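You operate a simulated robot arm through the tools that you are given. There is no shell and no other tool. Be economical: measure what you need, move in short steps, check, and stop when the job is done.

You run a simulated robot arm. Do the job below in one go: nothing can be reset, and whatever is moved stays where it is left.

TASK
Scoop coffee from the brown jar into the basket, to between its lines.
Fine: use the yellow scoop and lay it on the drainer; close jar and basket; hardly a crumb spilt. Where these are worked on the way, their far stop is far enough and under half their travel is too little: coffee basket.
Where things are to end (x, y in the base frame): yellow coffee scoop within 6 cm of [65, 30].

It is judged by the outcome, as a careful person would: the job done as asked, and still so three seconds after it is handed in. It fails if anything else is knocked over, pushed out of place, dropped, spilled or broken.

THE ROBOT
A 6-joint arm with a two-finger parallel gripper, fixed in place. Base frame: the origin is at the foot of the arm, x ahead of it, y to its left, z up. Lengths are in cm, angles in rad, forces in N, time in s.
With the tool pointing down near the work surface it reaches from about 36 to 76 cm from the base axis. Its first joint turns from -1.152 to 1.152 rad. Payload 2.45 kg.
Tool frame: the origin (TCP) lies between the finger pads and is the grasp point; the fingertips stand 2.4 cm ahead of it; z points along the fingers, y is the line along which they close. Largest opening 6.8 cm; finger width 1.7, thickness 1; the body of the gripper, 4 by 7 cm, starts 4.1 cm behind the TCP.
Orientation is that of the tool frame in the base frame, as a unit quaternion [x, y, z, w]. With the fingers straight down and closing along the base's y, the tool's x points along the base's -x, its y along +y and its z along -z.

THE INTERFACE
- The arm moves only by the tool drive_tool. Its argument "rows" is a list of rows, each an object of numbers (a shift or turn left out is 0, a gripper value left out holds the last): "tx", "ty", "tz": the shift along the tool's x, y, z in units of 250 mm (1.0 is 250 mm); "rx", "ry", "rz": the turn, a rotation vector about the tool's x, y, z in units of 60 degrees (1.0 is 60 degrees); "fingers": the gripper command, from -1 (fully open) to 1 (shut), values between in proportion. In form: [{"tx": .., "ty": .., "tz": .., "rx": .., "ry": .., "rz": .., "fingers": ..}, ...]. A call has 1 to 20 rows; each row is the pose to reach, as a shift and turn from the pose commanded when the call began, along the tool's axes at that moment. A call with a number of a shift or a turn outside -1 to 1 is refused whole. Rows are played at 5 a second. More than 5 cm and 0.15 rad between two rows, or a gripper value outside its range, and nothing of the call is played. A pose out of reach is approached as far as the arm can. The call stops where the force on the tool passes 40 N (or 10 N more than at its start, if that is more) or the arm is blocked; 0.2 s more then pass. The fingers move at their own pace (about 10.8 cm/s each) and stop on an object; they squeeze with about 24 N. The grip force told is the motor's: it shows also when the fingers shut on nothing. Time passes only in rows, and 0.2 s behind the last, so rows that repeat a pose let the fingers close. The reply holds the time, the measured pose of the TCP, the force on the tool along the base axes, the opening and the grip force, in the units named above and with some noise, with the torque about the TCP (base axes, N m) and any sound that the robot's microphone picked up.
- Cameras (640 x 400 px; columns grow to the right, rows downward): "scene" is fixed at [17.04, 41.1, 147.83]; the picture's right is [-0.75, -0.66, 0.00], its down [-0.29, 0.33, -0.90] and it looks along [0.59, -0.68, -0.43] (base axes); focal length 214 px, centre (320, 200). "wrist" rides on the gripper at [8.4, 1.1, -7.5] in the tool frame; the picture's right is [-0.13, 0.99, 0.00], its down [-0.60, -0.08, -0.79] and it looks along [-0.79, -0.10, 0.61] (tool axes); focal length 251 px, centre (320, 200). There is no depth. A picture from a camera that has moved, and an enlarged one, comes with that camera's place and axes in the base frame and with its lens.
- camera(camera): a new picture of that camera. The clock stands still meanwhile.
- inspect(camera, box): a new picture of the part [left, top, right, bottom] of that camera's present view, enlarged. The clock stands still meanwhile.
- close_job(): hands the job in; it is judged then, once.

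Go step by step. Nothing tells you positions but the pictures and the camera data: compare them with the known pose of the tool, close in by small moves and look again before you grip or let go. The budget is 120 turns and 68 pictures, counting those below and the enlarged ones. Unless the task says otherwise, let go and move clear before handing in.

The tools are called after ">>>" by a JSON object that holds its "op" and its "data". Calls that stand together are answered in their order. drive_tool: Moves the arm, as the interface text tells. Its arguments: {"type":"object","properties":{"rows":{"type":"array","items":{"type":"object","properties":{"tx":{"type":"number"},"ty":{"type":"number"},"tz":{"type":"number"},"rx":{"type":"number"},"ry":{"type":"number"},"rz":{"type":"number"},"fingers":{"type":"number"}}}}},"required":["rows"]} The other tools are called the same way: camera (camera) takes a picture; inspect (camera, box) takes an enlarged picture of a part of a camera's view; close_job () hands the job in.

At the start:

```text
t: 0.0
tcp_pos: [42.86, 7.85, 140.93]
orientation: [-0.001, 1.0, 0.0, 0.0]
ft_force: [1.2, -0.7, 0.4]
ft_torque: [-0.01, -0.01, 0.0]
gripper_width: 6.83
grip_force: 0.0
```

scene: 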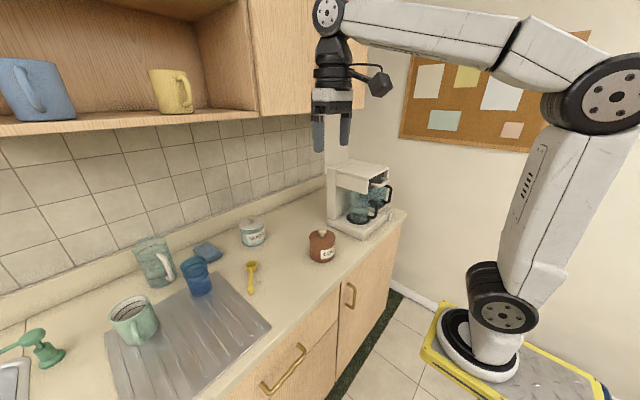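
wrist: 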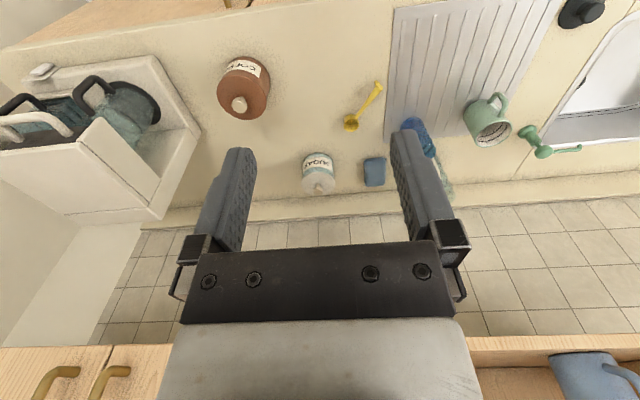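

I see a counter with coffee maker, brown coffee jar, sugar jar, yellow scoop, drainer. I'll take close looks first to locate things.

>>> {"op": "inspect", "data": {"camera": "scene", "box": [220, 140, 420, 300]}}

>>> {"op": "inspect", "data": {"camera": "wrist", "box": [0, 30, 400, 230]}}

```text
2.50 times, centred on (320, 220) of scene
camera zoom: at [17.04, 41.1, 147.83], right [-0.75, -0.66, 0.0], down [-0.29, 0.33, -0.9], along [0.59, -0.68, -0.43], focal length 536 px, centre (320, 150)
```

zoom: 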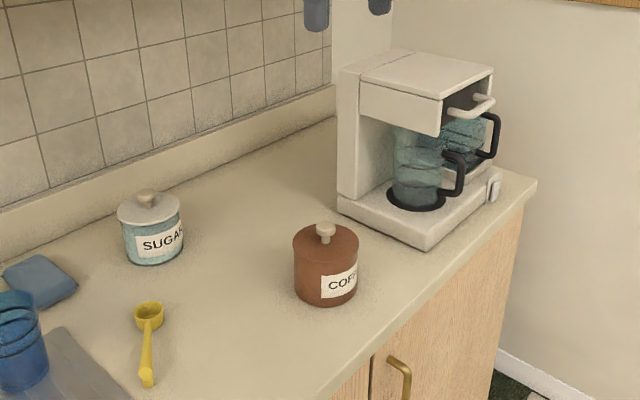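

```text
1.60 times, centred on (200, 130) of wrist
camera zoom: at [34.5, 8.81, 148.5], right [0.13, 0.99, 0.0], down [0.6, -0.08, 0.79], along [0.79, -0.1, -0.61], focal length 402 px, centre (512, 312)
```

zoom: 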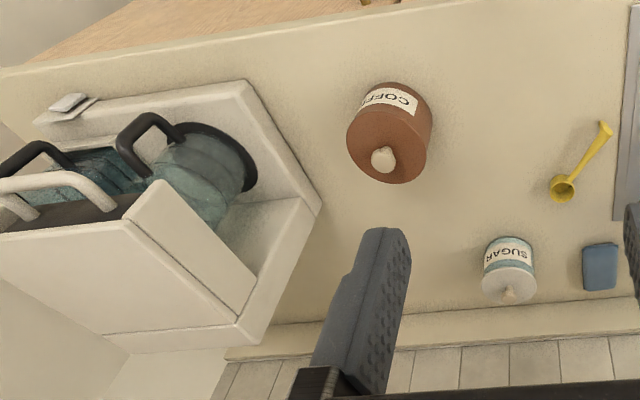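

The jar knob is near (61.5,-11.4,101), the counter at z≈90, the scoop from (67,18.5) to (76.5,11.5). Now a closer look at the coffee maker.

>>> {"op": "inspect", "data": {"camera": "scene", "box": [320, 150, 416, 246]}}

>>> {"op": "inspect", "data": {"camera": "wrist", "box": [0, 60, 200, 220]}}

```text
4.17 times, centred on (368, 198) of scene
camera zoom: at [17.04, 41.1, 147.83], right [-0.75, -0.66, 0.0], down [-0.29, 0.33, -0.9], along [0.59, -0.68, -0.43], focal length 894 px, centre (120, 208)
```

zoom: 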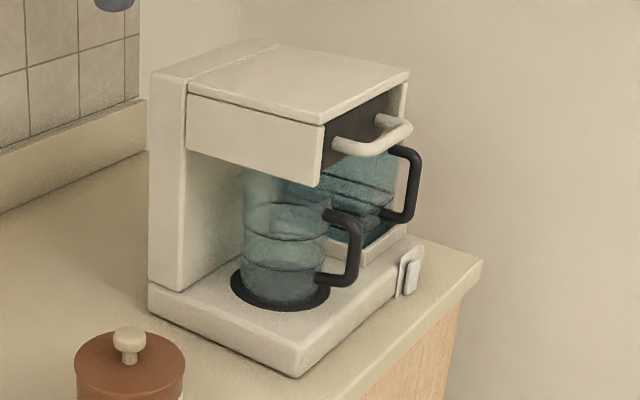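

```text
2.50 times, centred on (100, 140) of wrist
camera zoom: at [34.5, 8.81, 148.5], right [0.13, 0.99, 0.0], down [0.6, -0.08, 0.79], along [0.79, -0.1, -0.61], focal length 629 px, centre (870, 350)
```

zoom: 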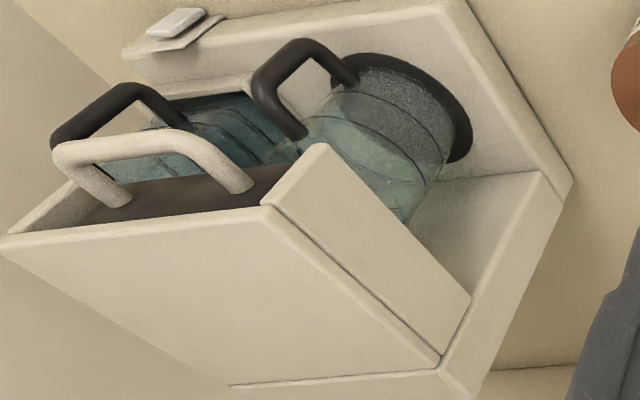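

The basket is a drawer with a white bar handle at about x≈51, y −31..−42, z≈116, which should slide out toward −x. I'll move near it, turning the fingers to close along x.

>>> {"op": "drive_tool", "data": {"rows": [{"tx": 0.028, "ty": -0.14, "tz": 0.03, "rz": 0.1}, {"tx": 0.056, "ty": -0.28, "tz": 0.06, "rz": 0.2}, {"tx": 0.084, "ty": -0.42, "tz": 0.09, "rz": 0.3}, {"tx": 0.112, "ty": -0.56, "tz": 0.12, "rz": 0.4}, {"tx": 0.14, "ty": -0.7, "tz": 0.15, "rz": 0.5}, {"tx": 0.13, "ty": -0.84, "tz": 0.18, "rz": 0.6}, {"tx": 0.12, "ty": -0.98, "tz": 0.21, "rz": 0.7}, {"tx": 0.11, "ty": -1.0, "tz": 0.24, "rz": 0.8}, {"tx": 0.1, "ty": -1.0, "tz": 0.27, "rz": 0.9}, {"tx": 0.1, "ty": -1.0, "tz": 0.28, "rz": 1.0}]}}

```text
t: 2.2
tcp_pos: [40.43, -17.16, 133.91]
orientation: [0.5, 0.866, 0.001, -0.001]
ft_force: [0.4, -0.1, -0.4]
ft_torque: [0.0, 0.0, -0.01]
gripper_width: 6.79
grip_force: 0.1
```

Continuing the turn and nearing the handle while staying above it.

>>> {"op": "drive_tool", "data": {"rows": [{"tx": -0.124, "ty": -0.025, "rz": 0.1}, {"tx": -0.248, "ty": -0.05, "rz": 0.2}, {"tx": -0.372, "ty": -0.075, "rz": 0.3}, {"tx": -0.496, "ty": -0.1, "rz": 0.4}, {"tx": -0.62, "ty": -0.127, "rz": 0.5}]}}

>>> {"op": "camera", "data": {"camera": "wrist"}}

>>> {"op": "inspect", "data": {"camera": "scene", "box": [320, 130, 430, 230]}}

```text
t: 3.4
tcp_pos: [45.47, -32.36, 134.09]
orientation: [0.708, 0.706, 0.0, 0.0]
ft_force: [-0.1, 0.0, 0.3]
ft_torque: [-0.02, 0.04, 0.0]
gripper_width: 6.81
grip_force: 0.0
```

```text
61 pictures are left
camera wrist: at [46.63, -23.97, 141.53], right [0.99, -0.13, 0.0], down [-0.08, -0.6, 0.79], along [-0.1, -0.79, -0.61], focal length 251 px, centre (320, 200)
```

wrist: 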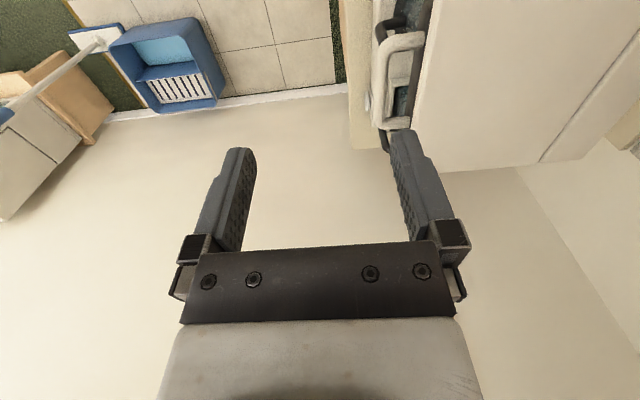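

```text
4.00 times, centred on (375, 180) of scene
camera zoom: at [17.04, 41.1, 147.83], right [-0.75, -0.66, 0.0], down [-0.29, 0.33, -0.9], along [0.59, -0.68, -0.43], focal length 858 px, centre (100, 280)
```

zoom: 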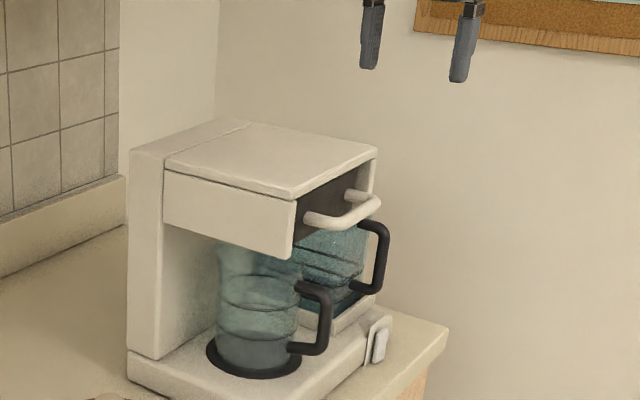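

The bar axis is around x=51, y −35…−42, z≈116.5, with about 3 cm behind it. I'll hover above it with the fingers partly opened and check.

>>> {"op": "drive_tool", "data": {"rows": [{"tx": -0.12, "ty": 0.11, "tz": 0.05, "fingers": 0.06}, {"tx": -0.246, "ty": 0.221, "tz": 0.15}, {"tx": -0.246, "ty": 0.221, "tz": 0.3}, {"tx": -0.246, "ty": 0.221, "tz": 0.4}]}}

>>> {"op": "camera", "data": {"camera": "wrist"}}

>>> {"op": "inspect", "data": {"camera": "scene", "box": [320, 130, 430, 230]}}

```text
t: 4.4
tcp_pos: [50.91, -38.37, 124.08]
orientation: [0.707, 0.707, 0.0, 0.0]
ft_force: [0.3, 0.5, -0.4]
ft_torque: [0.03, 0.03, 0.01]
gripper_width: 3.22
grip_force: 0.2
```

```text
59 pictures are left
camera wrist: at [52.03, -30.06, 131.6], right [0.99, -0.13, 0.0], down [-0.08, -0.6, 0.79], along [-0.1, -0.79, -0.61], focal length 251 px, centre (320, 200)
```

wrist: 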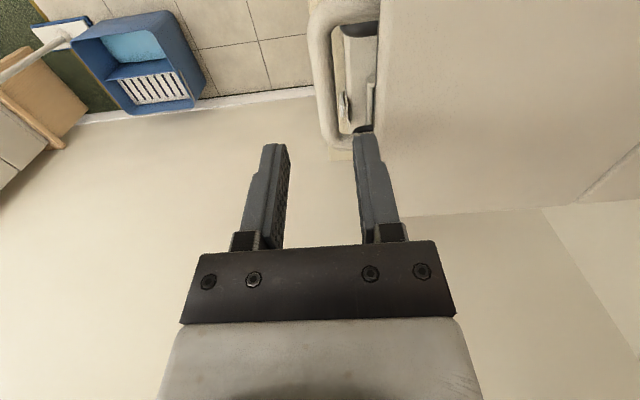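

```text
4.00 times, centred on (375, 180) of scene
camera zoom: at [17.04, 41.1, 147.83], right [-0.75, -0.66, 0.0], down [-0.29, 0.33, -0.9], along [0.59, -0.68, -0.43], focal length 858 px, centre (100, 280)
```

zoom: 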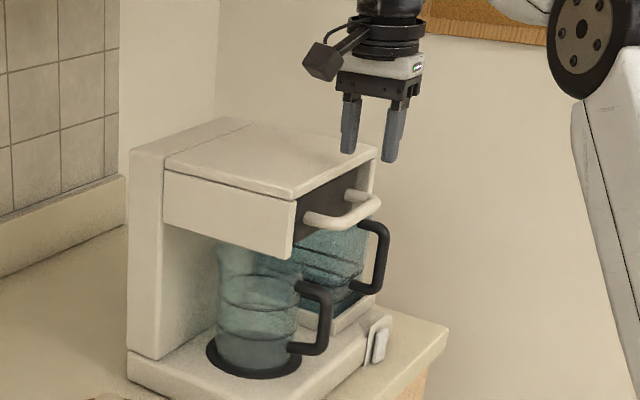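

The bar is centered near x=51.3, y≈−38. I'll descend, close, and check.

>>> {"op": "drive_tool", "data": {"rows": [{"ty": 0.012, "tz": 0.1}, {"ty": 0.012, "tz": 0.2}, {"ty": 0.012, "tz": 0.272}, {"ty": 0.012, "tz": 0.272, "fingers": 1}, {"ty": 0.012, "tz": 0.272}, {"ty": 0.012, "tz": 0.272}]}}

>>> {"op": "inspect", "data": {"camera": "scene", "box": [320, 130, 430, 230]}}

```text
t: 5.8
tcp_pos: [51.09, -38.43, 117.21]
orientation: [0.706, 0.708, 0.0, 0.001]
ft_force: [1.1, -0.6, 0.2]
ft_torque: [-0.26, -0.02, 0.52]
gripper_width: 1.39
grip_force: 33.4
```

```text
4.00 times, centred on (375, 180) of scene
camera zoom: at [17.04, 41.1, 147.83], right [-0.75, -0.66, 0.0], down [-0.29, 0.33, -0.9], along [0.59, -0.68, -0.43], focal length 858 px, centre (100, 280)
```

zoom: 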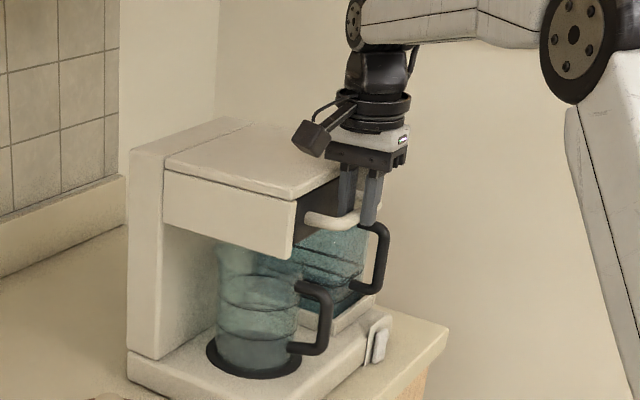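

The bar is gripped (1.4 cm). Now pulling gently toward −x.

>>> {"op": "drive_tool", "data": {"rows": [{"ty": -0.03}, {"ty": -0.06}, {"ty": -0.09}, {"ty": -0.12}, {"ty": -0.15}, {"ty": -0.18}, {"ty": -0.21}, {"ty": -0.24}]}}

>>> {"op": "inspect", "data": {"camera": "scene", "box": [320, 130, 430, 230]}}

```text
t: 7.6
tcp_pos: [45.19, -38.3, 117.19]
orientation: [0.706, 0.708, 0.0, 0.001]
ft_force: [0.7, -5.5, -7.0]
ft_torque: [-0.8, -0.08, 0.41]
gripper_width: 1.39
grip_force: 33.1
```

```text
4.00 times, centred on (375, 180) of scene
camera zoom: at [17.05, 41.08, 147.84], right [-0.75, -0.66, 0.0], down [-0.29, 0.33, -0.9], along [0.59, -0.68, -0.43], focal length 858 px, centre (100, 280)
```

zoom: 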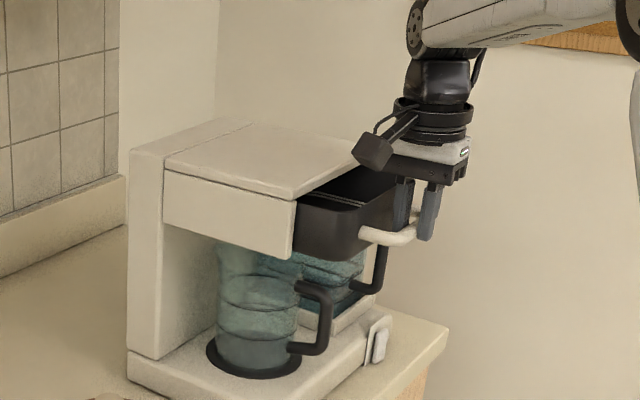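

Sliding nicely, a dark drawer with lines inside. I'll continue pulling, up to its stop.

>>> {"op": "drive_tool", "data": {"rows": [{"ty": -0.03}, {"ty": -0.06}, {"ty": -0.09}, {"ty": -0.12}, {"ty": -0.15}, {"ty": -0.18}, {"ty": -0.21}, {"ty": -0.24}]}}

>>> {"op": "inspect", "data": {"camera": "scene", "box": [320, 130, 430, 230]}}

```text
t: 9.4
tcp_pos: [39.25, -38.27, 117.18]
orientation: [0.707, 0.707, 0.001, -0.001]
ft_force: [0.3, 12.1, -2.0]
ft_torque: [1.1, 0.04, 0.45]
gripper_width: 1.37
grip_force: 33.4
```

```text
4.00 times, centred on (375, 180) of scene
camera zoom: at [17.04, 41.14, 147.82], right [-0.75, -0.66, 0.0], down [-0.29, 0.33, -0.9], along [0.59, -0.68, -0.43], focal length 858 px, centre (100, 280)
```

zoom: 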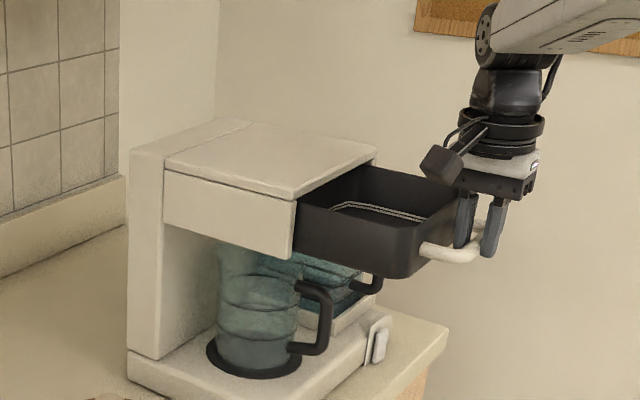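

Opened 12 cm and the lines are visible. I'll pull a little more to find the far stop.

>>> {"op": "drive_tool", "data": {"rows": [{"ty": -0.02}, {"ty": -0.04}, {"ty": -0.06}, {"ty": -0.08}, {"ty": -0.1}, {"ty": -0.12}]}}

>>> {"op": "inspect", "data": {"camera": "scene", "box": [320, 130, 430, 230]}}

```text
t: 10.1
tcp_pos: [38.73, -38.27, 117.25]
orientation: [0.705, 0.709, 0.005, 0.008]
ft_force: [10.1, -1.2, -5.1]
ft_torque: [0.1, -0.2, 0.35]
gripper_width: 1.37
grip_force: 33.4
stopped in row 3: the force on the tool passed its limit at 45 N (the readings are from after the stop); the commanded pose is now the measured one
```

```text
4.00 times, centred on (375, 180) of scene
camera zoom: at [17.08, 41.09, 147.83], right [-0.75, -0.66, 0.0], down [-0.29, 0.33, -0.9], along [0.59, -0.68, -0.43], focal length 858 px, centre (100, 280)
```

zoom: 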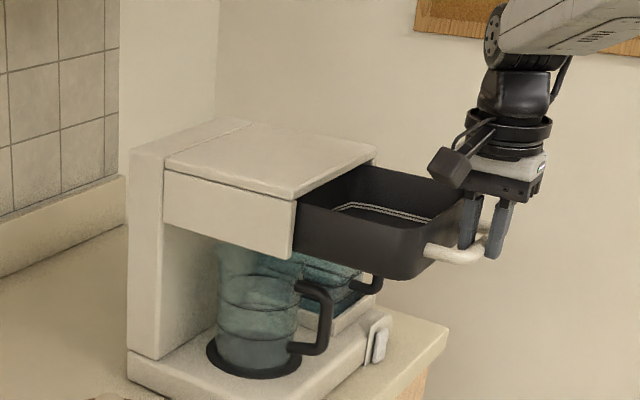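

The drawer is at its stop (12.4 cm travel). I'll release, rise, and look into the basket.

>>> {"op": "drive_tool", "data": {"rows": [{"fingers": 0.06}, {"fingers": 0.06}, {"tz": -0.12, "rx": 0.018, "ry": 0.004, "rz": 0.005}, {"tz": -0.3, "rx": 0.018, "ry": 0.004, "rz": 0.005}, {"tz": -0.48, "rx": 0.018, "ry": 0.004, "rz": 0.005}, {"tz": -0.6, "tx": 0.12, "rx": 0.018, "ry": 0.004, "rz": 0.005}, {"tz": -0.6, "tx": 0.3, "ty": 0.1, "rx": 0.018, "ry": 0.004, "rz": 0.005}]}}

>>> {"op": "camera", "data": {"camera": "wrist"}}

>>> {"op": "inspect", "data": {"camera": "scene", "box": [340, 150, 420, 200]}}

```text
refused: row 7 steps farther than a row can; nothing moved
```

```text
53 pictures are left
camera wrist: at [39.71, -29.97, 124.67], right [0.99, -0.12, 0.02], down [-0.09, -0.6, 0.79], along [-0.09, -0.79, -0.61], focal length 251 px, centre (320, 200)
```

wrist: 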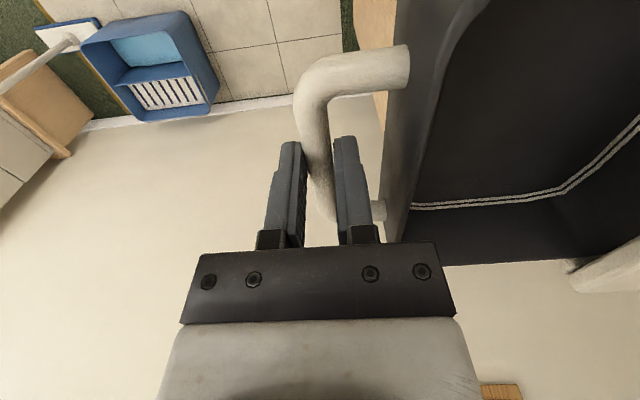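

```text
8.00 times, centred on (380, 175) of scene
camera zoom: at [17.08, 41.09, 147.83], right [-0.75, -0.66, 0.0], down [-0.29, 0.33, -0.9], along [0.59, -0.68, -0.43], focal length 1716 px, centre (-160, 400)
```

zoom: 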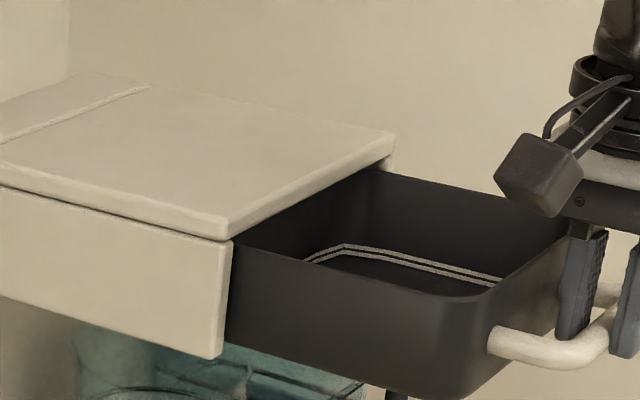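

Two lines near the basket's bottom. Release and rise with smaller steps.

>>> {"op": "drive_tool", "data": {"rows": [{"fingers": 0.06}, {"fingers": 0.06}, {"tz": -0.12, "rx": 0.018, "ry": 0.004, "rz": 0.005}, {"tz": -0.3, "rx": 0.018, "ry": 0.004, "rz": 0.005}, {"tz": -0.46, "rx": 0.018, "ry": 0.004, "rz": 0.005}, {"tz": -0.6, "tx": 0.1, "rx": 0.018, "ry": 0.004, "rz": 0.005}, {"tz": -0.6, "tx": 0.26, "ty": 0.08, "rx": 0.018, "ry": 0.004, "rz": 0.005}]}}

>>> {"op": "camera", "data": {"camera": "wrist"}}

```text
t: 11.7
tcp_pos: [40.45, -31.91, 132.33]
orientation: [0.708, 0.706, -0.002, -0.002]
ft_force: [0.0, 0.1, -0.2]
ft_torque: [-0.03, 0.02, 0.02]
gripper_width: 3.23
grip_force: 0.1
```

```text
51 pictures are left
camera wrist: at [41.66, -23.61, 139.89], right [0.99, -0.13, 0.0], down [-0.08, -0.6, 0.79], along [-0.11, -0.79, -0.61], focal length 251 px, centre (320, 200)
```

wrist: 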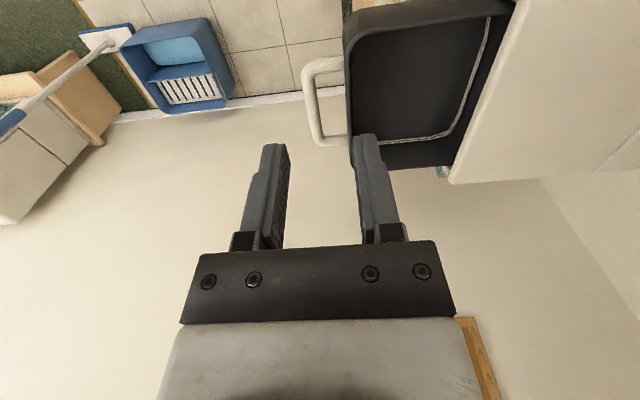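

Basket spans about x 42.5–53.5, y −32…−46. Next I'll hover above the jar knob to lift the lid.

>>> {"op": "drive_tool", "data": {"rows": [{"tx": 0.13, "ty": 0.12}, {"tx": 0.26, "ty": 0.24}, {"tx": 0.39, "ty": 0.36, "tz": 0.08}, {"tx": 0.5, "ty": 0.48, "tz": 0.18}, {"tx": 0.61, "ty": 0.6, "tz": 0.28}, {"tx": 0.72, "ty": 0.72, "tz": 0.38}, {"tx": 0.82, "ty": 0.82, "tz": 0.48}, {"tx": 0.82, "ty": 0.842, "tz": 0.62}, {"tx": 0.82, "ty": 0.842, "tz": 0.76}]}}

>>> {"op": "camera", "data": {"camera": "wrist"}}

>>> {"op": "inspect", "data": {"camera": "scene", "box": [270, 190, 370, 270]}}

```text
t: 13.7
tcp_pos: [61.16, -11.42, 113.07]
orientation: [0.707, 0.707, -0.001, -0.001]
ft_force: [0.0, 0.1, 0.3]
ft_torque: [0.02, -0.03, -0.04]
gripper_width: 3.22
grip_force: 0.0
```

```text
50 pictures are left
camera wrist: at [62.38, -3.15, 120.61], right [0.99, -0.13, 0.0], down [-0.08, -0.6, 0.79], along [-0.11, -0.79, -0.61], focal length 251 px, centre (320, 200)
```

wrist: 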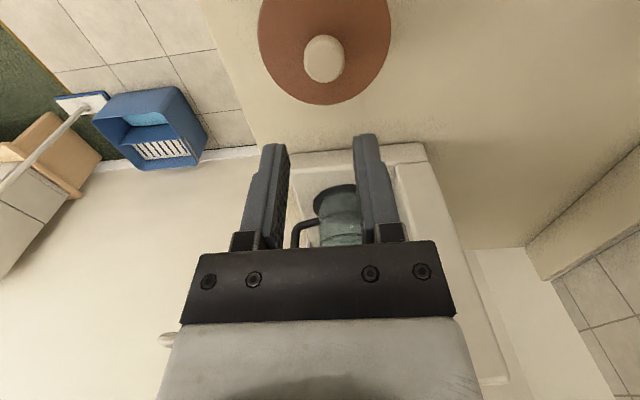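

```text
5.00 times, centred on (320, 230) of scene
camera zoom: at [17.04, 41.1, 147.83], right [-0.75, -0.66, 0.0], down [-0.29, 0.33, -0.9], along [0.59, -0.68, -0.43], focal length 1072 px, centre (320, 50)
```

zoom: 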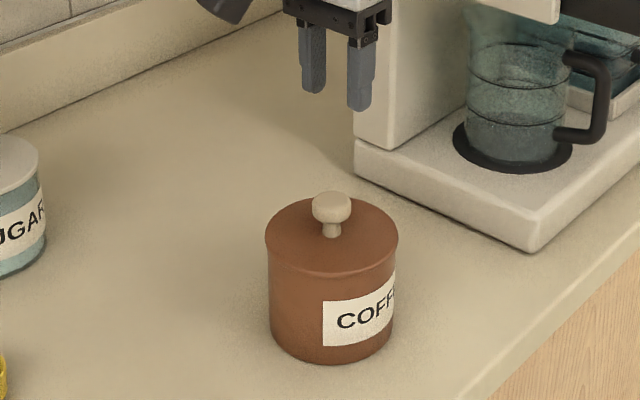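

The knob sits at (61.4,−11.4), head ≈3 cm wide with top at z≈102. I'll open wider, descend to z≈101.7 and grip.

>>> {"op": "drive_tool", "data": {"rows": [{"ty": 0.01, "tz": 0.1, "fingers": -0.5}, {"ty": 0.01, "tz": 0.22}, {"ty": 0.01, "tz": 0.34}, {"ty": 0.01, "tz": 0.42}, {"ty": 0.01, "tz": 0.452}, {"ty": 0.01, "tz": 0.452, "fingers": 1}, {"ty": 0.01, "tz": 0.452}, {"ty": 0.01, "tz": 0.452}]}}

>>> {"op": "inspect", "data": {"camera": "scene", "box": [270, 190, 370, 270]}}

```text
t: 15.5
tcp_pos: [61.58, -11.4, 101.78]
orientation: [0.708, 0.706, -0.001, -0.001]
ft_force: [0.6, -1.3, 0.3]
ft_torque: [-0.01, -0.01, 0.0]
gripper_width: 2.88
grip_force: 24.6
heard: snap
```

```text
5.00 times, centred on (320, 230) of scene
camera zoom: at [17.04, 41.1, 147.83], right [-0.75, -0.66, 0.0], down [-0.29, 0.33, -0.9], along [0.59, -0.68, -0.43], focal length 1072 px, centre (320, 50)
```

zoom: 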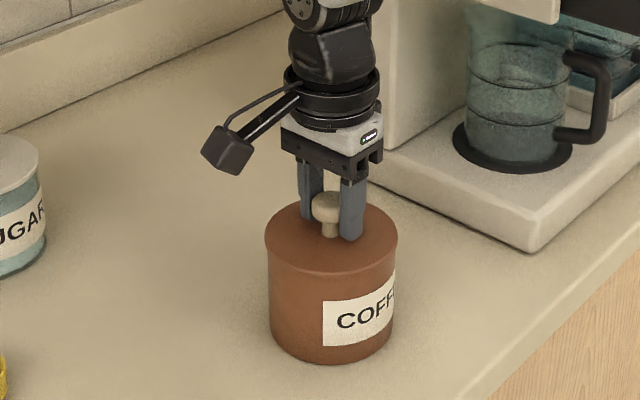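

Gripped (2.9 cm; a snap was heard, perhaps the lid seal). I'll lift slowly.

>>> {"op": "drive_tool", "data": {"rows": [{"tz": -0.02}, {"tz": -0.04}, {"tz": -0.08}, {"tz": -0.12}, {"tz": -0.18}, {"tz": -0.24}]}}

>>> {"op": "inspect", "data": {"camera": "scene", "box": [270, 190, 370, 270]}}

```text
t: 16.9
tcp_pos: [61.54, -11.15, 107.83]
orientation: [0.708, 0.707, -0.002, -0.001]
ft_force: [-0.4, -0.6, 0.2]
ft_torque: [-0.01, 0.01, -0.01]
gripper_width: 2.88
grip_force: 24.4
```

```text
5.00 times, centred on (320, 230) of scene
camera zoom: at [17.04, 41.1, 147.83], right [-0.75, -0.66, 0.0], down [-0.29, 0.33, -0.9], along [0.59, -0.68, -0.43], focal length 1072 px, centre (320, 50)
```

zoom: 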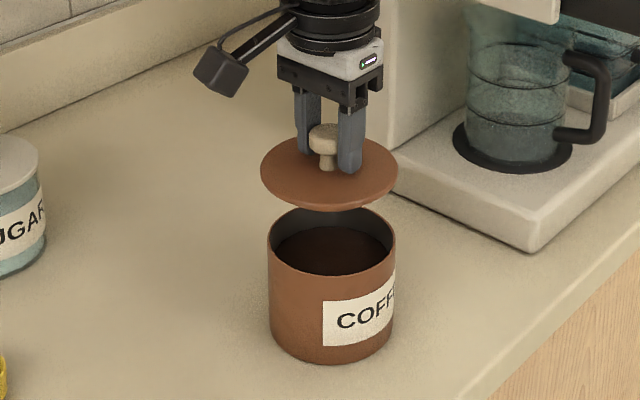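

The lid is off; coffee stands ~2 cm below the rim. I'll carry the lid to the free counter at about (59, 5).

>>> {"op": "drive_tool", "data": {"rows": [{"tx": 0.12, "ty": -0.02}, {"tx": 0.25, "ty": -0.04}, {"tx": 0.38, "ty": -0.06}, {"tx": 0.52, "ty": -0.08}, {"tx": 0.646, "ty": -0.1}, {"tx": 0.646, "ty": -0.1, "tz": 0.12}, {"tx": 0.646, "ty": -0.1, "tz": 0.24}, {"tx": 0.646, "ty": -0.1, "tz": 0.36}, {"tx": 0.646, "ty": -0.1, "tz": 0.46}, {"tx": 0.646, "ty": -0.1, "tz": 0.52}]}}

>>> {"op": "inspect", "data": {"camera": "scene", "box": [240, 200, 360, 290]}}

```text
t: 19.1
tcp_pos: [58.94, 4.79, 94.73]
orientation: [0.708, 0.706, -0.001, -0.002]
ft_force: [0.6, -0.8, -0.3]
ft_torque: [0.0, -0.01, -0.03]
gripper_width: 2.85
grip_force: 24.0
```

```text
4.44 times, centred on (300, 245) of scene
camera zoom: at [17.04, 41.1, 147.83], right [-0.75, -0.66, 0.0], down [-0.29, 0.33, -0.9], along [0.59, -0.68, -0.43], focal length 953 px, centre (409, 0)
```

zoom: 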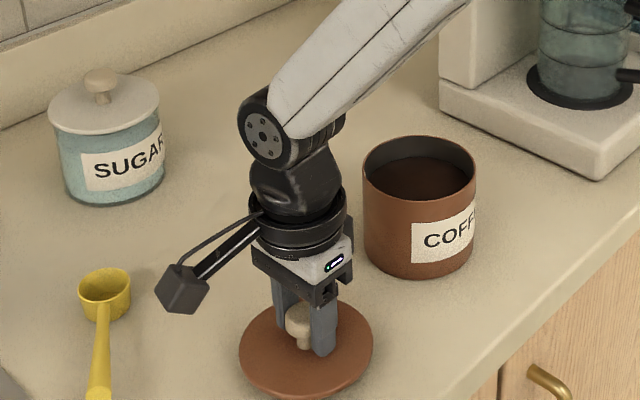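

Just above the counter. I'll lower in small steps feeling for contact.

>>> {"op": "drive_tool", "data": {"rows": [{"tz": 0.008}, {"tz": 0.016}, {"tz": 0.024}, {"tz": 0.032}, {"tz": 0.04}]}}

```text
t: 20.3
tcp_pos: [59.06, 4.95, 94.08]
orientation: [0.708, 0.706, 0.001, 0.0]
ft_force: [-7.5, -2.8, 21.9]
ft_torque: [-0.08, 0.18, -0.07]
gripper_width: 2.88
grip_force: 24.0
```

Contact at z≈94.1. Release and rise.

>>> {"op": "drive_tool", "data": {"rows": [{"tz": -0.008}, {"tz": -0.008, "fingers": -0.5}, {"tz": -0.008}, {"tz": -0.1}, {"tz": -0.28}, {"tz": -0.46}, {"tz": -0.62}]}}

>>> {"op": "inspect", "data": {"camera": "scene", "box": [220, 200, 360, 300]}}

```text
t: 21.9
tcp_pos: [59.21, 5.17, 109.27]
orientation: [0.708, 0.706, -0.001, -0.002]
ft_force: [-0.5, -0.3, 1.1]
ft_torque: [0.02, -0.01, 0.0]
gripper_width: 5.07
grip_force: 0.0
```

```text
4.00 times, centred on (290, 250) of scene
camera zoom: at [17.04, 41.1, 147.83], right [-0.75, -0.66, 0.0], down [-0.29, 0.33, -0.9], along [0.59, -0.68, -0.43], focal length 858 px, centre (440, 0)
```

zoom: 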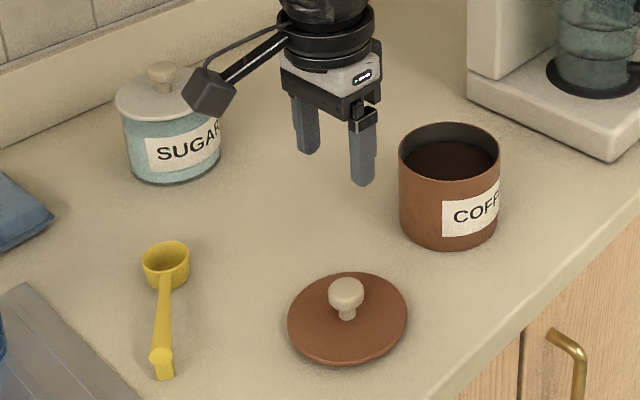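

The lid lies flat at (59,5). The scoop: bowl at about (75.4,12), handle to (65.7,18.9). I'll hover above the handle, turned to close across it.

>>> {"op": "drive_tool", "data": {"rows": [{"tx": 0.056, "ty": 0.05, "rz": -0.1125}, {"tx": 0.112, "ty": 0.1, "rz": -0.225}, {"tx": 0.168, "ty": 0.15, "rz": -0.3375}, {"tx": 0.224, "ty": 0.2, "rz": -0.45}, {"tx": 0.28, "ty": 0.25, "rz": -0.5625}, {"tx": 0.336, "ty": 0.3, "rz": -0.675}, {"tx": 0.4, "ty": 0.35, "tz": 0.05, "rz": -0.7875}, {"tx": 0.448, "ty": 0.404, "tz": 0.1, "rz": -0.9}]}}

>>> {"op": "camera", "data": {"camera": "wrist"}}

>>> {"op": "inspect", "data": {"camera": "scene", "box": [220, 230, 290, 300]}}

```text
t: 23.7
tcp_pos: [69.15, 16.06, 106.85]
orientation: [0.308, 0.951, 0.0, -0.002]
ft_force: [0.0, -0.2, -0.2]
ft_torque: [0.0, -0.04, 0.01]
gripper_width: 5.09
grip_force: 0.0
```

```text
44 pictures are left
camera wrist: at [63.1, 21.78, 114.41], right [0.69, 0.73, 0.0], down [0.45, -0.42, 0.79], along [0.57, -0.54, -0.61], focal length 251 px, centre (320, 200)
```

wrist: 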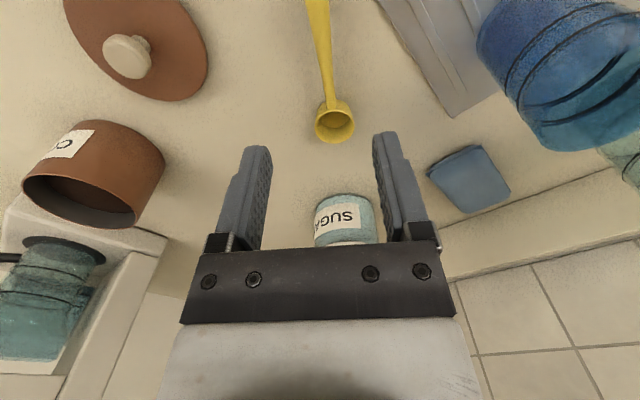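

```text
5.71 times, centred on (255, 265) of scene
camera zoom: at [17.04, 41.1, 147.83], right [-0.75, -0.66, 0.0], down [-0.29, 0.33, -0.9], along [0.59, -0.68, -0.43], focal length 1226 px, centre (691, -171)
```

zoom: 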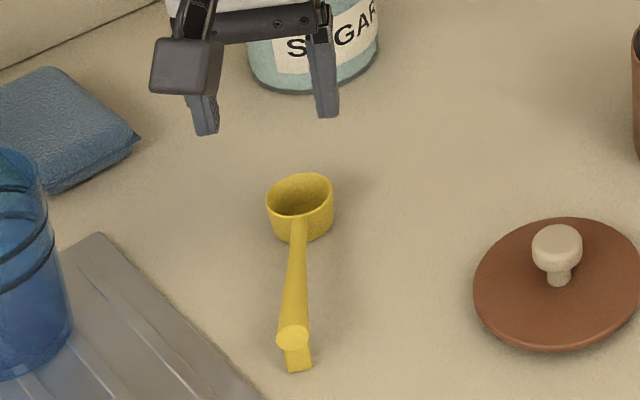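

The handle lies horizontally at z≈92.5 with a small foot at its end. I'll grip it about 8 cm from the bowl, at (68.1,16.9), fingertips just off the counter.

>>> {"op": "drive_tool", "data": {"rows": [{"tx": 0.03, "ty": 0.003, "tz": 0.1, "rz": -0.05}, {"tx": 0.054, "ty": 0.003, "tz": 0.24, "rz": -0.05}, {"tx": 0.054, "ty": 0.003, "tz": 0.36, "rz": -0.05}, {"tx": 0.054, "ty": 0.003, "tz": 0.46, "rz": -0.05}, {"tx": 0.054, "ty": 0.003, "tz": 0.49, "rz": -0.05}, {"tx": 0.054, "ty": 0.003, "tz": 0.518, "rz": -0.05}]}}

>>> {"op": "camera", "data": {"camera": "wrist"}}

>>> {"op": "inspect", "data": {"camera": "scene", "box": [220, 230, 290, 300]}}

```text
t: 25.1
tcp_pos: [68.08, 16.76, 93.97]
orientation: [0.285, 0.959, 0.0, -0.002]
ft_force: [-1.2, -0.5, 0.3]
ft_torque: [-0.01, -0.01, -0.02]
gripper_width: 5.1
grip_force: 0.0
```

```text
42 pictures are left
camera wrist: at [61.77, 22.24, 101.4], right [0.65, 0.76, 0.0], down [0.47, -0.4, 0.79], along [0.6, -0.52, -0.61], focal length 251 px, centre (320, 200)
```

wrist: 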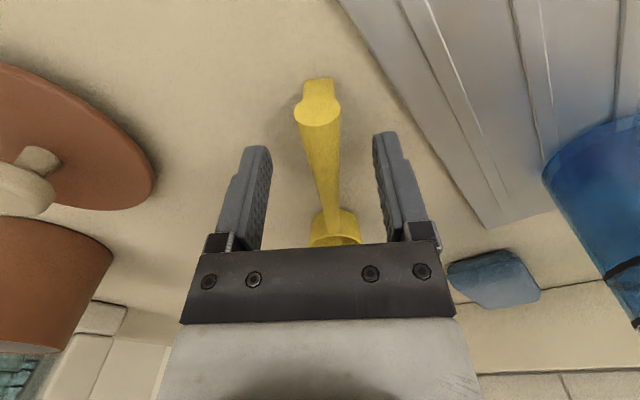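

```text
5.71 times, centred on (255, 265) of scene
camera zoom: at [17.04, 41.1, 147.83], right [-0.75, -0.66, 0.0], down [-0.29, 0.33, -0.9], along [0.59, -0.68, -0.43], focal length 1226 px, centre (691, -171)
```

zoom: 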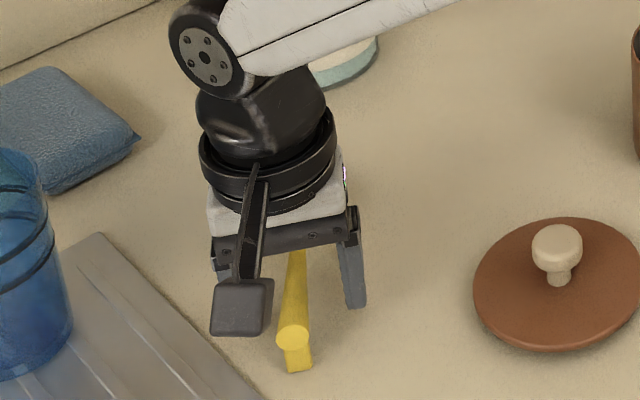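

The handle is between the fingers, well centred. Close now.

>>> {"op": "drive_tool", "data": {"rows": [{"fingers": 1}, {"fingers": 1}, {"fingers": 1}]}}

>>> {"op": "drive_tool", "data": {"rows": [{"tz": -0.04}, {"tz": -0.1}, {"tz": -0.2}, {"tz": -0.32}, {"tz": -0.46}, {"tz": -0.6}]}}

>>> {"op": "camera", "data": {"camera": "wrist"}}

>>> {"op": "inspect", "data": {"camera": "scene", "box": [210, 180, 310, 260]}}

```text
t: 25.9
tcp_pos: [68.1, 16.86, 93.81]
orientation: [0.284, 0.959, 0.0, -0.002]
ft_force: [-0.6, 0.4, 0.3]
ft_torque: [0.02, 0.02, 0.02]
gripper_width: 1.69
grip_force: 23.8
```

```text
t: 27.3
tcp_pos: [68.27, 16.67, 108.99]
orientation: [0.285, 0.959, -0.001, -0.002]
ft_force: [-0.5, 0.8, -0.4]
ft_torque: [0.03, -0.01, 0.01]
gripper_width: 1.65
grip_force: 24.0
```

```text
40 pictures are left
camera wrist: at [61.83, 22.2, 116.58], right [0.65, 0.76, 0.0], down [0.47, -0.4, 0.79], along [0.6, -0.52, -0.61], focal length 251 px, centre (320, 200)
```

wrist: 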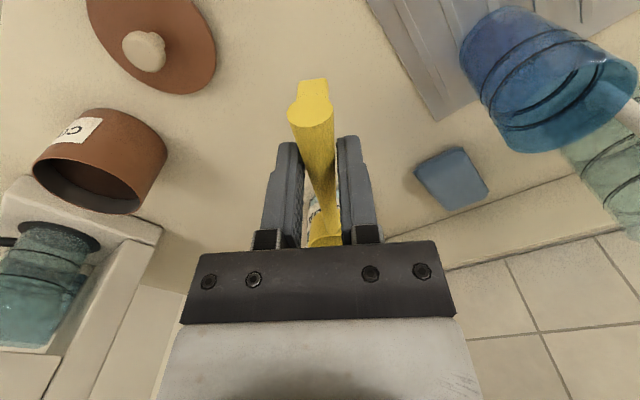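

```text
5.00 times, centred on (260, 220) of scene
camera zoom: at [17.04, 41.1, 147.83], right [-0.75, -0.66, 0.0], down [-0.29, 0.33, -0.9], along [0.59, -0.68, -0.43], focal length 1072 px, centre (620, 100)
```

zoom: 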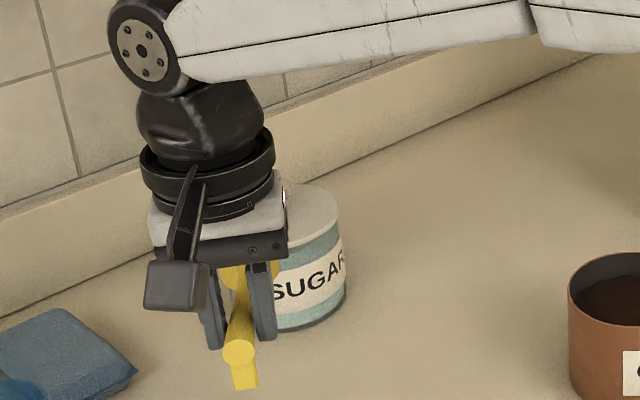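

The scoop is held firmly and level. I'll retract over the clear middle and turn so the bowl will point back toward the robot (for dipping with the gripper reaching outward).

>>> {"op": "drive_tool", "data": {"rows": [{"tx": 0.024, "ty": -0.085, "tz": -0.06, "rz": 0.12}, {"tx": 0.048, "ty": -0.17, "tz": -0.12, "rz": 0.24}, {"tx": 0.072, "ty": -0.256, "tz": -0.12, "rz": 0.36}, {"tx": 0.096, "ty": -0.34, "tz": -0.12, "rz": 0.48}, {"tx": 0.12, "ty": -0.427, "tz": -0.12, "rz": 0.6}, {"tx": 0.144, "ty": -0.512, "tz": -0.12, "rz": 0.72}, {"tx": 0.168, "ty": -0.6, "tz": -0.12, "rz": 0.84}, {"tx": 0.191, "ty": -0.683, "tz": -0.12, "rz": 0.95}]}}

>>> {"op": "drive_tool", "data": {"rows": [{"rz": 0.125}, {"rz": 0.25}, {"rz": 0.375}, {"rz": 0.5}, {"rz": 0.625}, {"rz": 0.75}]}}

>>> {"op": "drive_tool", "data": {"rows": [{"rz": 0.125}, {"rz": 0.25}, {"rz": 0.375}, {"rz": 0.5}, {"rz": 0.625}, {"rz": 0.75}]}}

```text
t: 29.1
tcp_pos: [54.73, 4.98, 111.8]
orientation: [0.709, 0.706, -0.001, -0.001]
ft_force: [-1.0, 0.6, -0.5]
ft_torque: [0.01, -0.02, -0.01]
gripper_width: 1.65
grip_force: 24.0
```

```text
t: 30.5
tcp_pos: [54.91, 5.18, 111.93]
orientation: [0.924, 0.381, -0.002, -0.001]
ft_force: [-0.6, 0.4, 0.2]
ft_torque: [-0.01, -0.02, -0.02]
gripper_width: 1.66
grip_force: 24.1
```

```text
t: 31.9
tcp_pos: [54.45, -1.88, 111.19]
orientation: [1.0, 0.019, 0.001, -0.022]
ft_force: [0.0, -1.0, -0.4]
ft_torque: [0.01, 0.02, -0.02]
gripper_width: 1.66
grip_force: 23.8
out of reach, approached as far as the arm can: row 5, 6
```

The wrist is near its turn limit at this spot, but over the jar (more to the right) the pose should be attainable. Moving over to the jar side.

>>> {"op": "drive_tool", "data": {"rows": [{"tx": 0.06, "ty": 0.11}, {"tx": 0.12, "ty": 0.22}, {"tx": 0.18, "ty": 0.33}, {"tx": 0.24, "ty": 0.44}, {"tx": 0.32, "ty": 0.55}, {"tx": 0.4, "ty": 0.66}, {"tx": 0.4, "ty": 0.66}]}}

>>> {"op": "camera", "data": {"camera": "wrist"}}

>>> {"op": "inspect", "data": {"camera": "scene", "box": [250, 160, 370, 270]}}

```text
t: 33.5
tcp_pos: [65.23, -17.63, 110.54]
orientation: [1.0, 0.021, 0.001, -0.023]
ft_force: [0.0, 0.6, -0.4]
ft_torque: [0.01, -0.04, -0.01]
gripper_width: 1.66
grip_force: 24.1
```

```text
38 pictures are left
camera wrist: at [73.61, -18.92, 118.01], right [-0.09, -1.0, -0.05], down [-0.61, 0.02, 0.79], along [-0.79, 0.1, -0.61], focal length 251 px, centre (320, 200)
```

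wrist: 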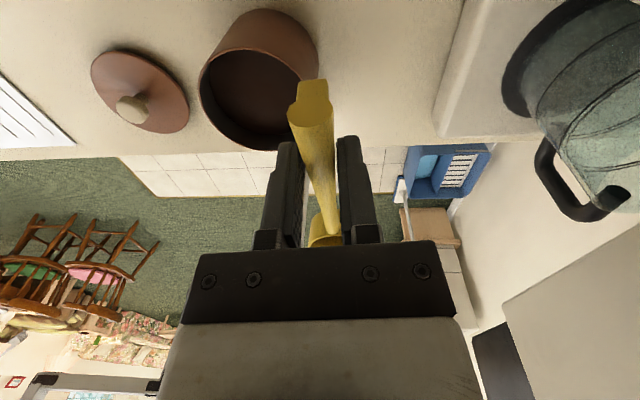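

```text
3.64 times, centred on (310, 215) of scene
camera zoom: at [17.04, 41.1, 147.83], right [-0.75, -0.66, 0.0], down [-0.29, 0.33, -0.9], along [0.59, -0.68, -0.43], focal length 780 px, centre (356, 146)
```

zoom: 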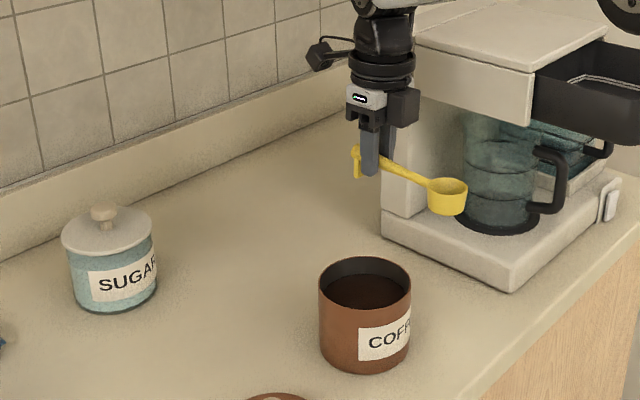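

I'm now at y≈−17.6; I'll correct the small tilt, centre over the jar in y, and begin tilting the bowl downwards.

>>> {"op": "drive_tool", "data": {"rows": [{"tx": -0.08, "ty": -0.13, "tz": -0.11, "rx": -0.022}, {"tx": -0.158, "ty": -0.259, "tz": -0.228, "rx": -0.044}, {"tx": -0.158, "ty": -0.259, "tz": -0.228, "rx": -0.044}]}}

>>> {"op": "drive_tool", "data": {"rows": [{"ry": 0.125}, {"ry": 0.25}, {"ry": 0.375}, {"ry": 0.5}, {"ry": 0.625}, {"ry": 0.75}]}}

```text
t: 34.3
tcp_pos: [60.93, -11.83, 116.7]
orientation: [1.0, 0.021, 0.002, 0.001]
ft_force: [0.3, -0.4, 0.1]
ft_torque: [-0.01, -0.03, 0.0]
gripper_width: 1.62
grip_force: 24.1
```

```text
t: 35.7
tcp_pos: [60.86, -11.88, 116.38]
orientation: [0.923, 0.018, 0.385, -0.006]
ft_force: [1.1, 0.4, -0.3]
ft_torque: [0.0, 0.01, 0.03]
gripper_width: 1.68
grip_force: 23.9
```

Tilting works. Continuing to ~80° and then view.

>>> {"op": "drive_tool", "data": {"rows": [{"ry": 0.12, "ty": -0.01}, {"ry": 0.24, "ty": -0.02}, {"ry": 0.36, "ty": -0.02}, {"ry": 0.48, "ty": -0.02}, {"ry": 0.583, "ty": -0.02}, {"ry": 0.583, "ty": -0.02}]}}

>>> {"op": "camera", "data": {"camera": "wrist"}}

>>> {"op": "inspect", "data": {"camera": "scene", "box": [270, 160, 370, 260]}}

```text
t: 37.1
tcp_pos: [60.92, -11.28, 116.38]
orientation: [0.765, 0.015, 0.644, -0.012]
ft_force: [0.0, -0.2, 0.4]
ft_torque: [0.0, -0.03, -0.02]
gripper_width: 1.65
grip_force: 23.8
```

```text
36 pictures are left
camera wrist: at [54.99, -12.78, 125.9], right [0.02, -0.99, -0.13], down [-0.89, 0.04, -0.46], along [0.46, 0.12, -0.88], focal length 251 px, centre (320, 200)
```

wrist: 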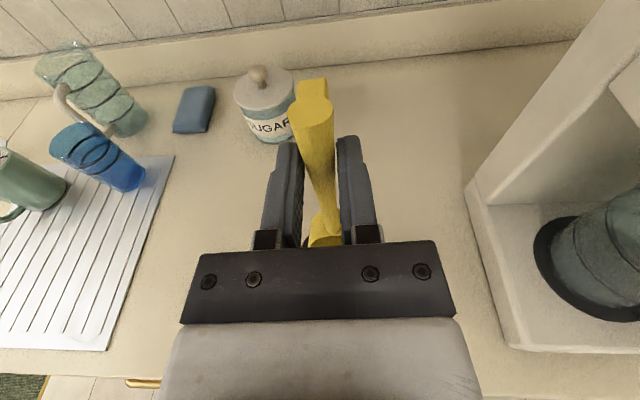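

```text
4.00 times, centred on (320, 210) of scene
camera zoom: at [17.04, 41.1, 147.83], right [-0.75, -0.66, 0.0], down [-0.29, 0.33, -0.9], along [0.59, -0.68, -0.43], focal length 858 px, centre (320, 160)
```

zoom: 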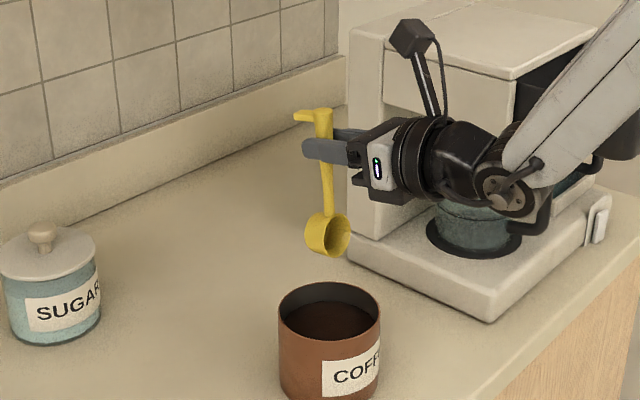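

The bowl hangs vertically over the jar, opening toward the robot. I'll lower it into the coffee slowly.

>>> {"op": "drive_tool", "data": {"rows": [{"tx": 0.015, "tz": 0.087}, {"tx": -0.143, "tz": 0.115}, {"tx": -0.261, "tz": 0.136}, {"tx": -0.34, "tz": 0.15}, {"tx": -0.37, "tz": 0.155}, {"tx": -0.399, "tz": 0.16}, {"tx": -0.42, "tz": 0.164}, {"tx": -0.446, "tz": 0.169}]}}

>>> {"op": "inspect", "data": {"camera": "scene", "box": [270, 160, 370, 260]}}

```text
t: 38.9
tcp_pos: [63.12, -11.21, 104.7]
orientation: [0.765, 0.016, 0.644, -0.013]
ft_force: [0.2, 0.0, 0.0]
ft_torque: [0.02, -0.03, 0.02]
gripper_width: 1.67
grip_force: 23.7
```

```text
4.00 times, centred on (320, 210) of scene
camera zoom: at [17.04, 41.1, 147.83], right [-0.75, -0.66, 0.0], down [-0.29, 0.33, -0.9], along [0.59, -0.68, -0.43], focal length 858 px, centre (320, 160)
```

zoom: 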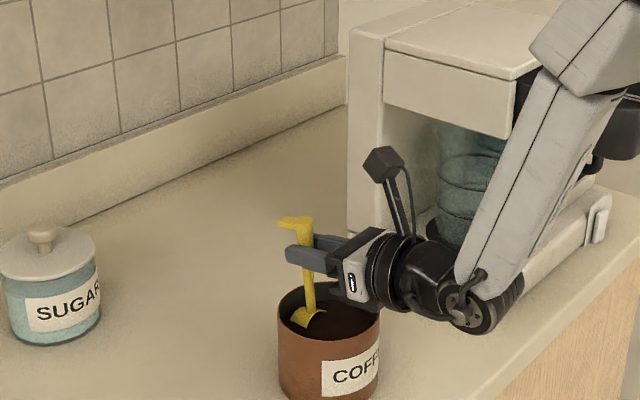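

Dipping meets no resistance. Now a scooping sweep: a bit deeper, toward the robot while rotating the bowl upward.

>>> {"op": "drive_tool", "data": {"rows": [{"tx": -0.0586, "tz": 0.0111}, {"tx": -0.0797, "tz": 0.0088, "ry": -0.1}, {"tx": -0.09, "tz": 0.015, "ry": -0.2333}, {"tx": -0.0922, "tz": 0.0345, "ry": -0.3667}, {"tx": -0.0952, "tz": 0.059, "ry": -0.5}, {"tx": -0.0826, "tz": 0.0893, "ry": -0.6333}, {"tx": -0.0697, "tz": 0.1232, "ry": -0.7667}, {"tx": -0.0448, "tz": 0.1582, "ry": -0.9}]}}

>>> {"op": "inspect", "data": {"camera": "scene", "box": [270, 160, 370, 260]}}

```text
t: 40.9
tcp_pos: [69.37, -7.82, 104.66]
orientation: [0.947, -0.017, 0.303, -0.109]
ft_force: [0.2, -0.1, -0.6]
ft_torque: [0.02, -0.01, 0.0]
gripper_width: 1.66
grip_force: 24.3
out of reach, approached as far as the arm can: row 7
stopped in row 8: the arm was blocked; the commanded pose is now the measured one
```

```text
4.00 times, centred on (320, 210) of scene
camera zoom: at [17.04, 41.1, 147.83], right [-0.75, -0.66, 0.0], down [-0.29, 0.33, -0.9], along [0.59, -0.68, -0.43], focal length 858 px, centre (320, 160)
```

zoom: 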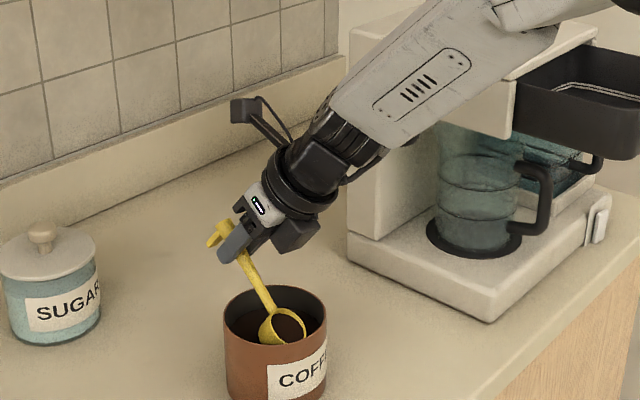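

The arm hit a joint limit and the sweep drifted, sliding the jar a few centimetres (still upright, scoop full). I'll lift straight up first, gently.

>>> {"op": "drive_tool", "data": {"rows": [{"tx": 0.02, "ty": -0.009, "tz": -0.03}, {"tx": 0.045, "ty": -0.018, "tz": -0.064}, {"tx": 0.091, "ty": -0.035, "tz": -0.127}, {"tx": 0.137, "ty": -0.052, "tz": -0.19}, {"tx": 0.182, "ty": -0.069, "tz": -0.254}]}}

>>> {"op": "inspect", "data": {"camera": "scene", "box": [250, 160, 370, 280]}}

```text
t: 42.1
tcp_pos: [69.25, -7.93, 112.62]
orientation: [0.947, -0.016, 0.302, -0.108]
ft_force: [0.6, 0.0, -0.2]
ft_torque: [0.02, -0.01, -0.01]
gripper_width: 1.66
grip_force: 23.9
```

```text
3.33 times, centred on (310, 220) of scene
camera zoom: at [17.04, 41.1, 147.83], right [-0.75, -0.66, 0.0], down [-0.29, 0.33, -0.9], along [0.59, -0.68, -0.43], focal length 715 px, centre (353, 133)
```

zoom: 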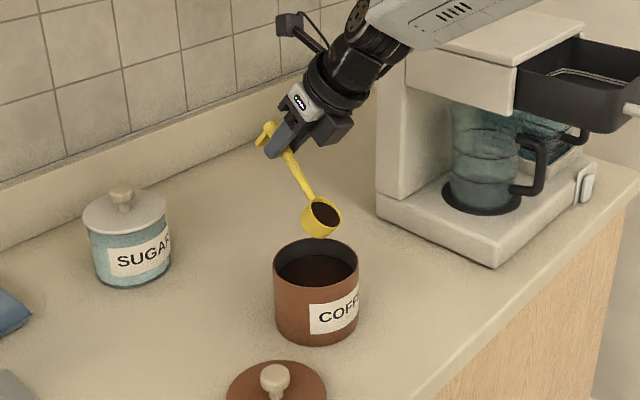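

The scoop is full and nothing spilt. The jar now stands at about (65.7,−8.3). I'll level the scoop, turning it away from the wrist limit, and rise.

>>> {"op": "drive_tool", "data": {"rows": [{"tx": 0.028, "ty": -0.011, "tz": -0.04, "rx": -0.006, "ry": -0.079, "rz": -0.064}, {"tx": 0.057, "ty": -0.022, "tz": -0.08, "rx": -0.013, "ry": -0.157, "rz": -0.128}, {"tx": 0.085, "ty": -0.033, "tz": -0.119, "rx": -0.019, "ry": -0.236, "rz": -0.192}, {"tx": 0.114, "ty": -0.043, "tz": -0.159, "rx": -0.026, "ry": -0.315, "rz": -0.257}, {"tx": 0.143, "ty": -0.054, "tz": -0.199, "rx": -0.032, "ry": -0.393, "rz": -0.321}, {"tx": 0.171, "ty": -0.065, "tz": -0.238, "rx": -0.038, "ry": -0.472, "rz": -0.385}, {"tx": 0.2, "ty": -0.076, "tz": -0.278, "rx": -0.045, "ry": -0.55, "rz": -0.449}, {"tx": 0.228, "ty": -0.087, "tz": -0.318, "rx": -0.051, "ry": -0.629, "rz": -0.513}]}}

>>> {"op": "inspect", "data": {"camera": "scene", "box": [250, 140, 370, 260]}}

```text
t: 43.9
tcp_pos: [69.34, -7.76, 122.7]
orientation: [0.966, 0.259, 0.0, 0.0]
ft_force: [0.3, -0.4, -1.2]
ft_torque: [-0.03, 0.01, 0.02]
gripper_width: 1.66
grip_force: 24.3
```

```text
3.33 times, centred on (310, 200) of scene
camera zoom: at [17.04, 41.1, 147.83], right [-0.75, -0.66, 0.0], down [-0.29, 0.33, -0.9], along [0.59, -0.68, -0.43], focal length 715 px, centre (353, 200)
```

zoom: 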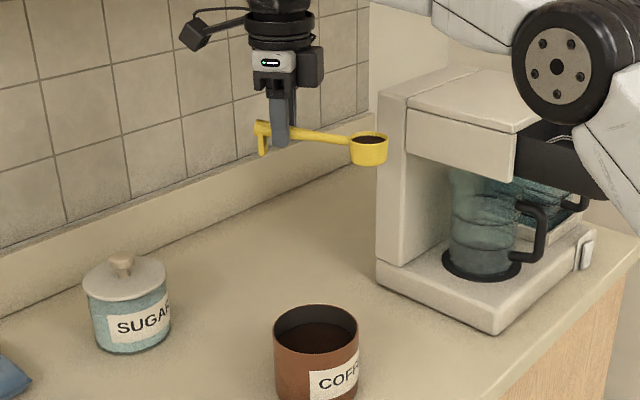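

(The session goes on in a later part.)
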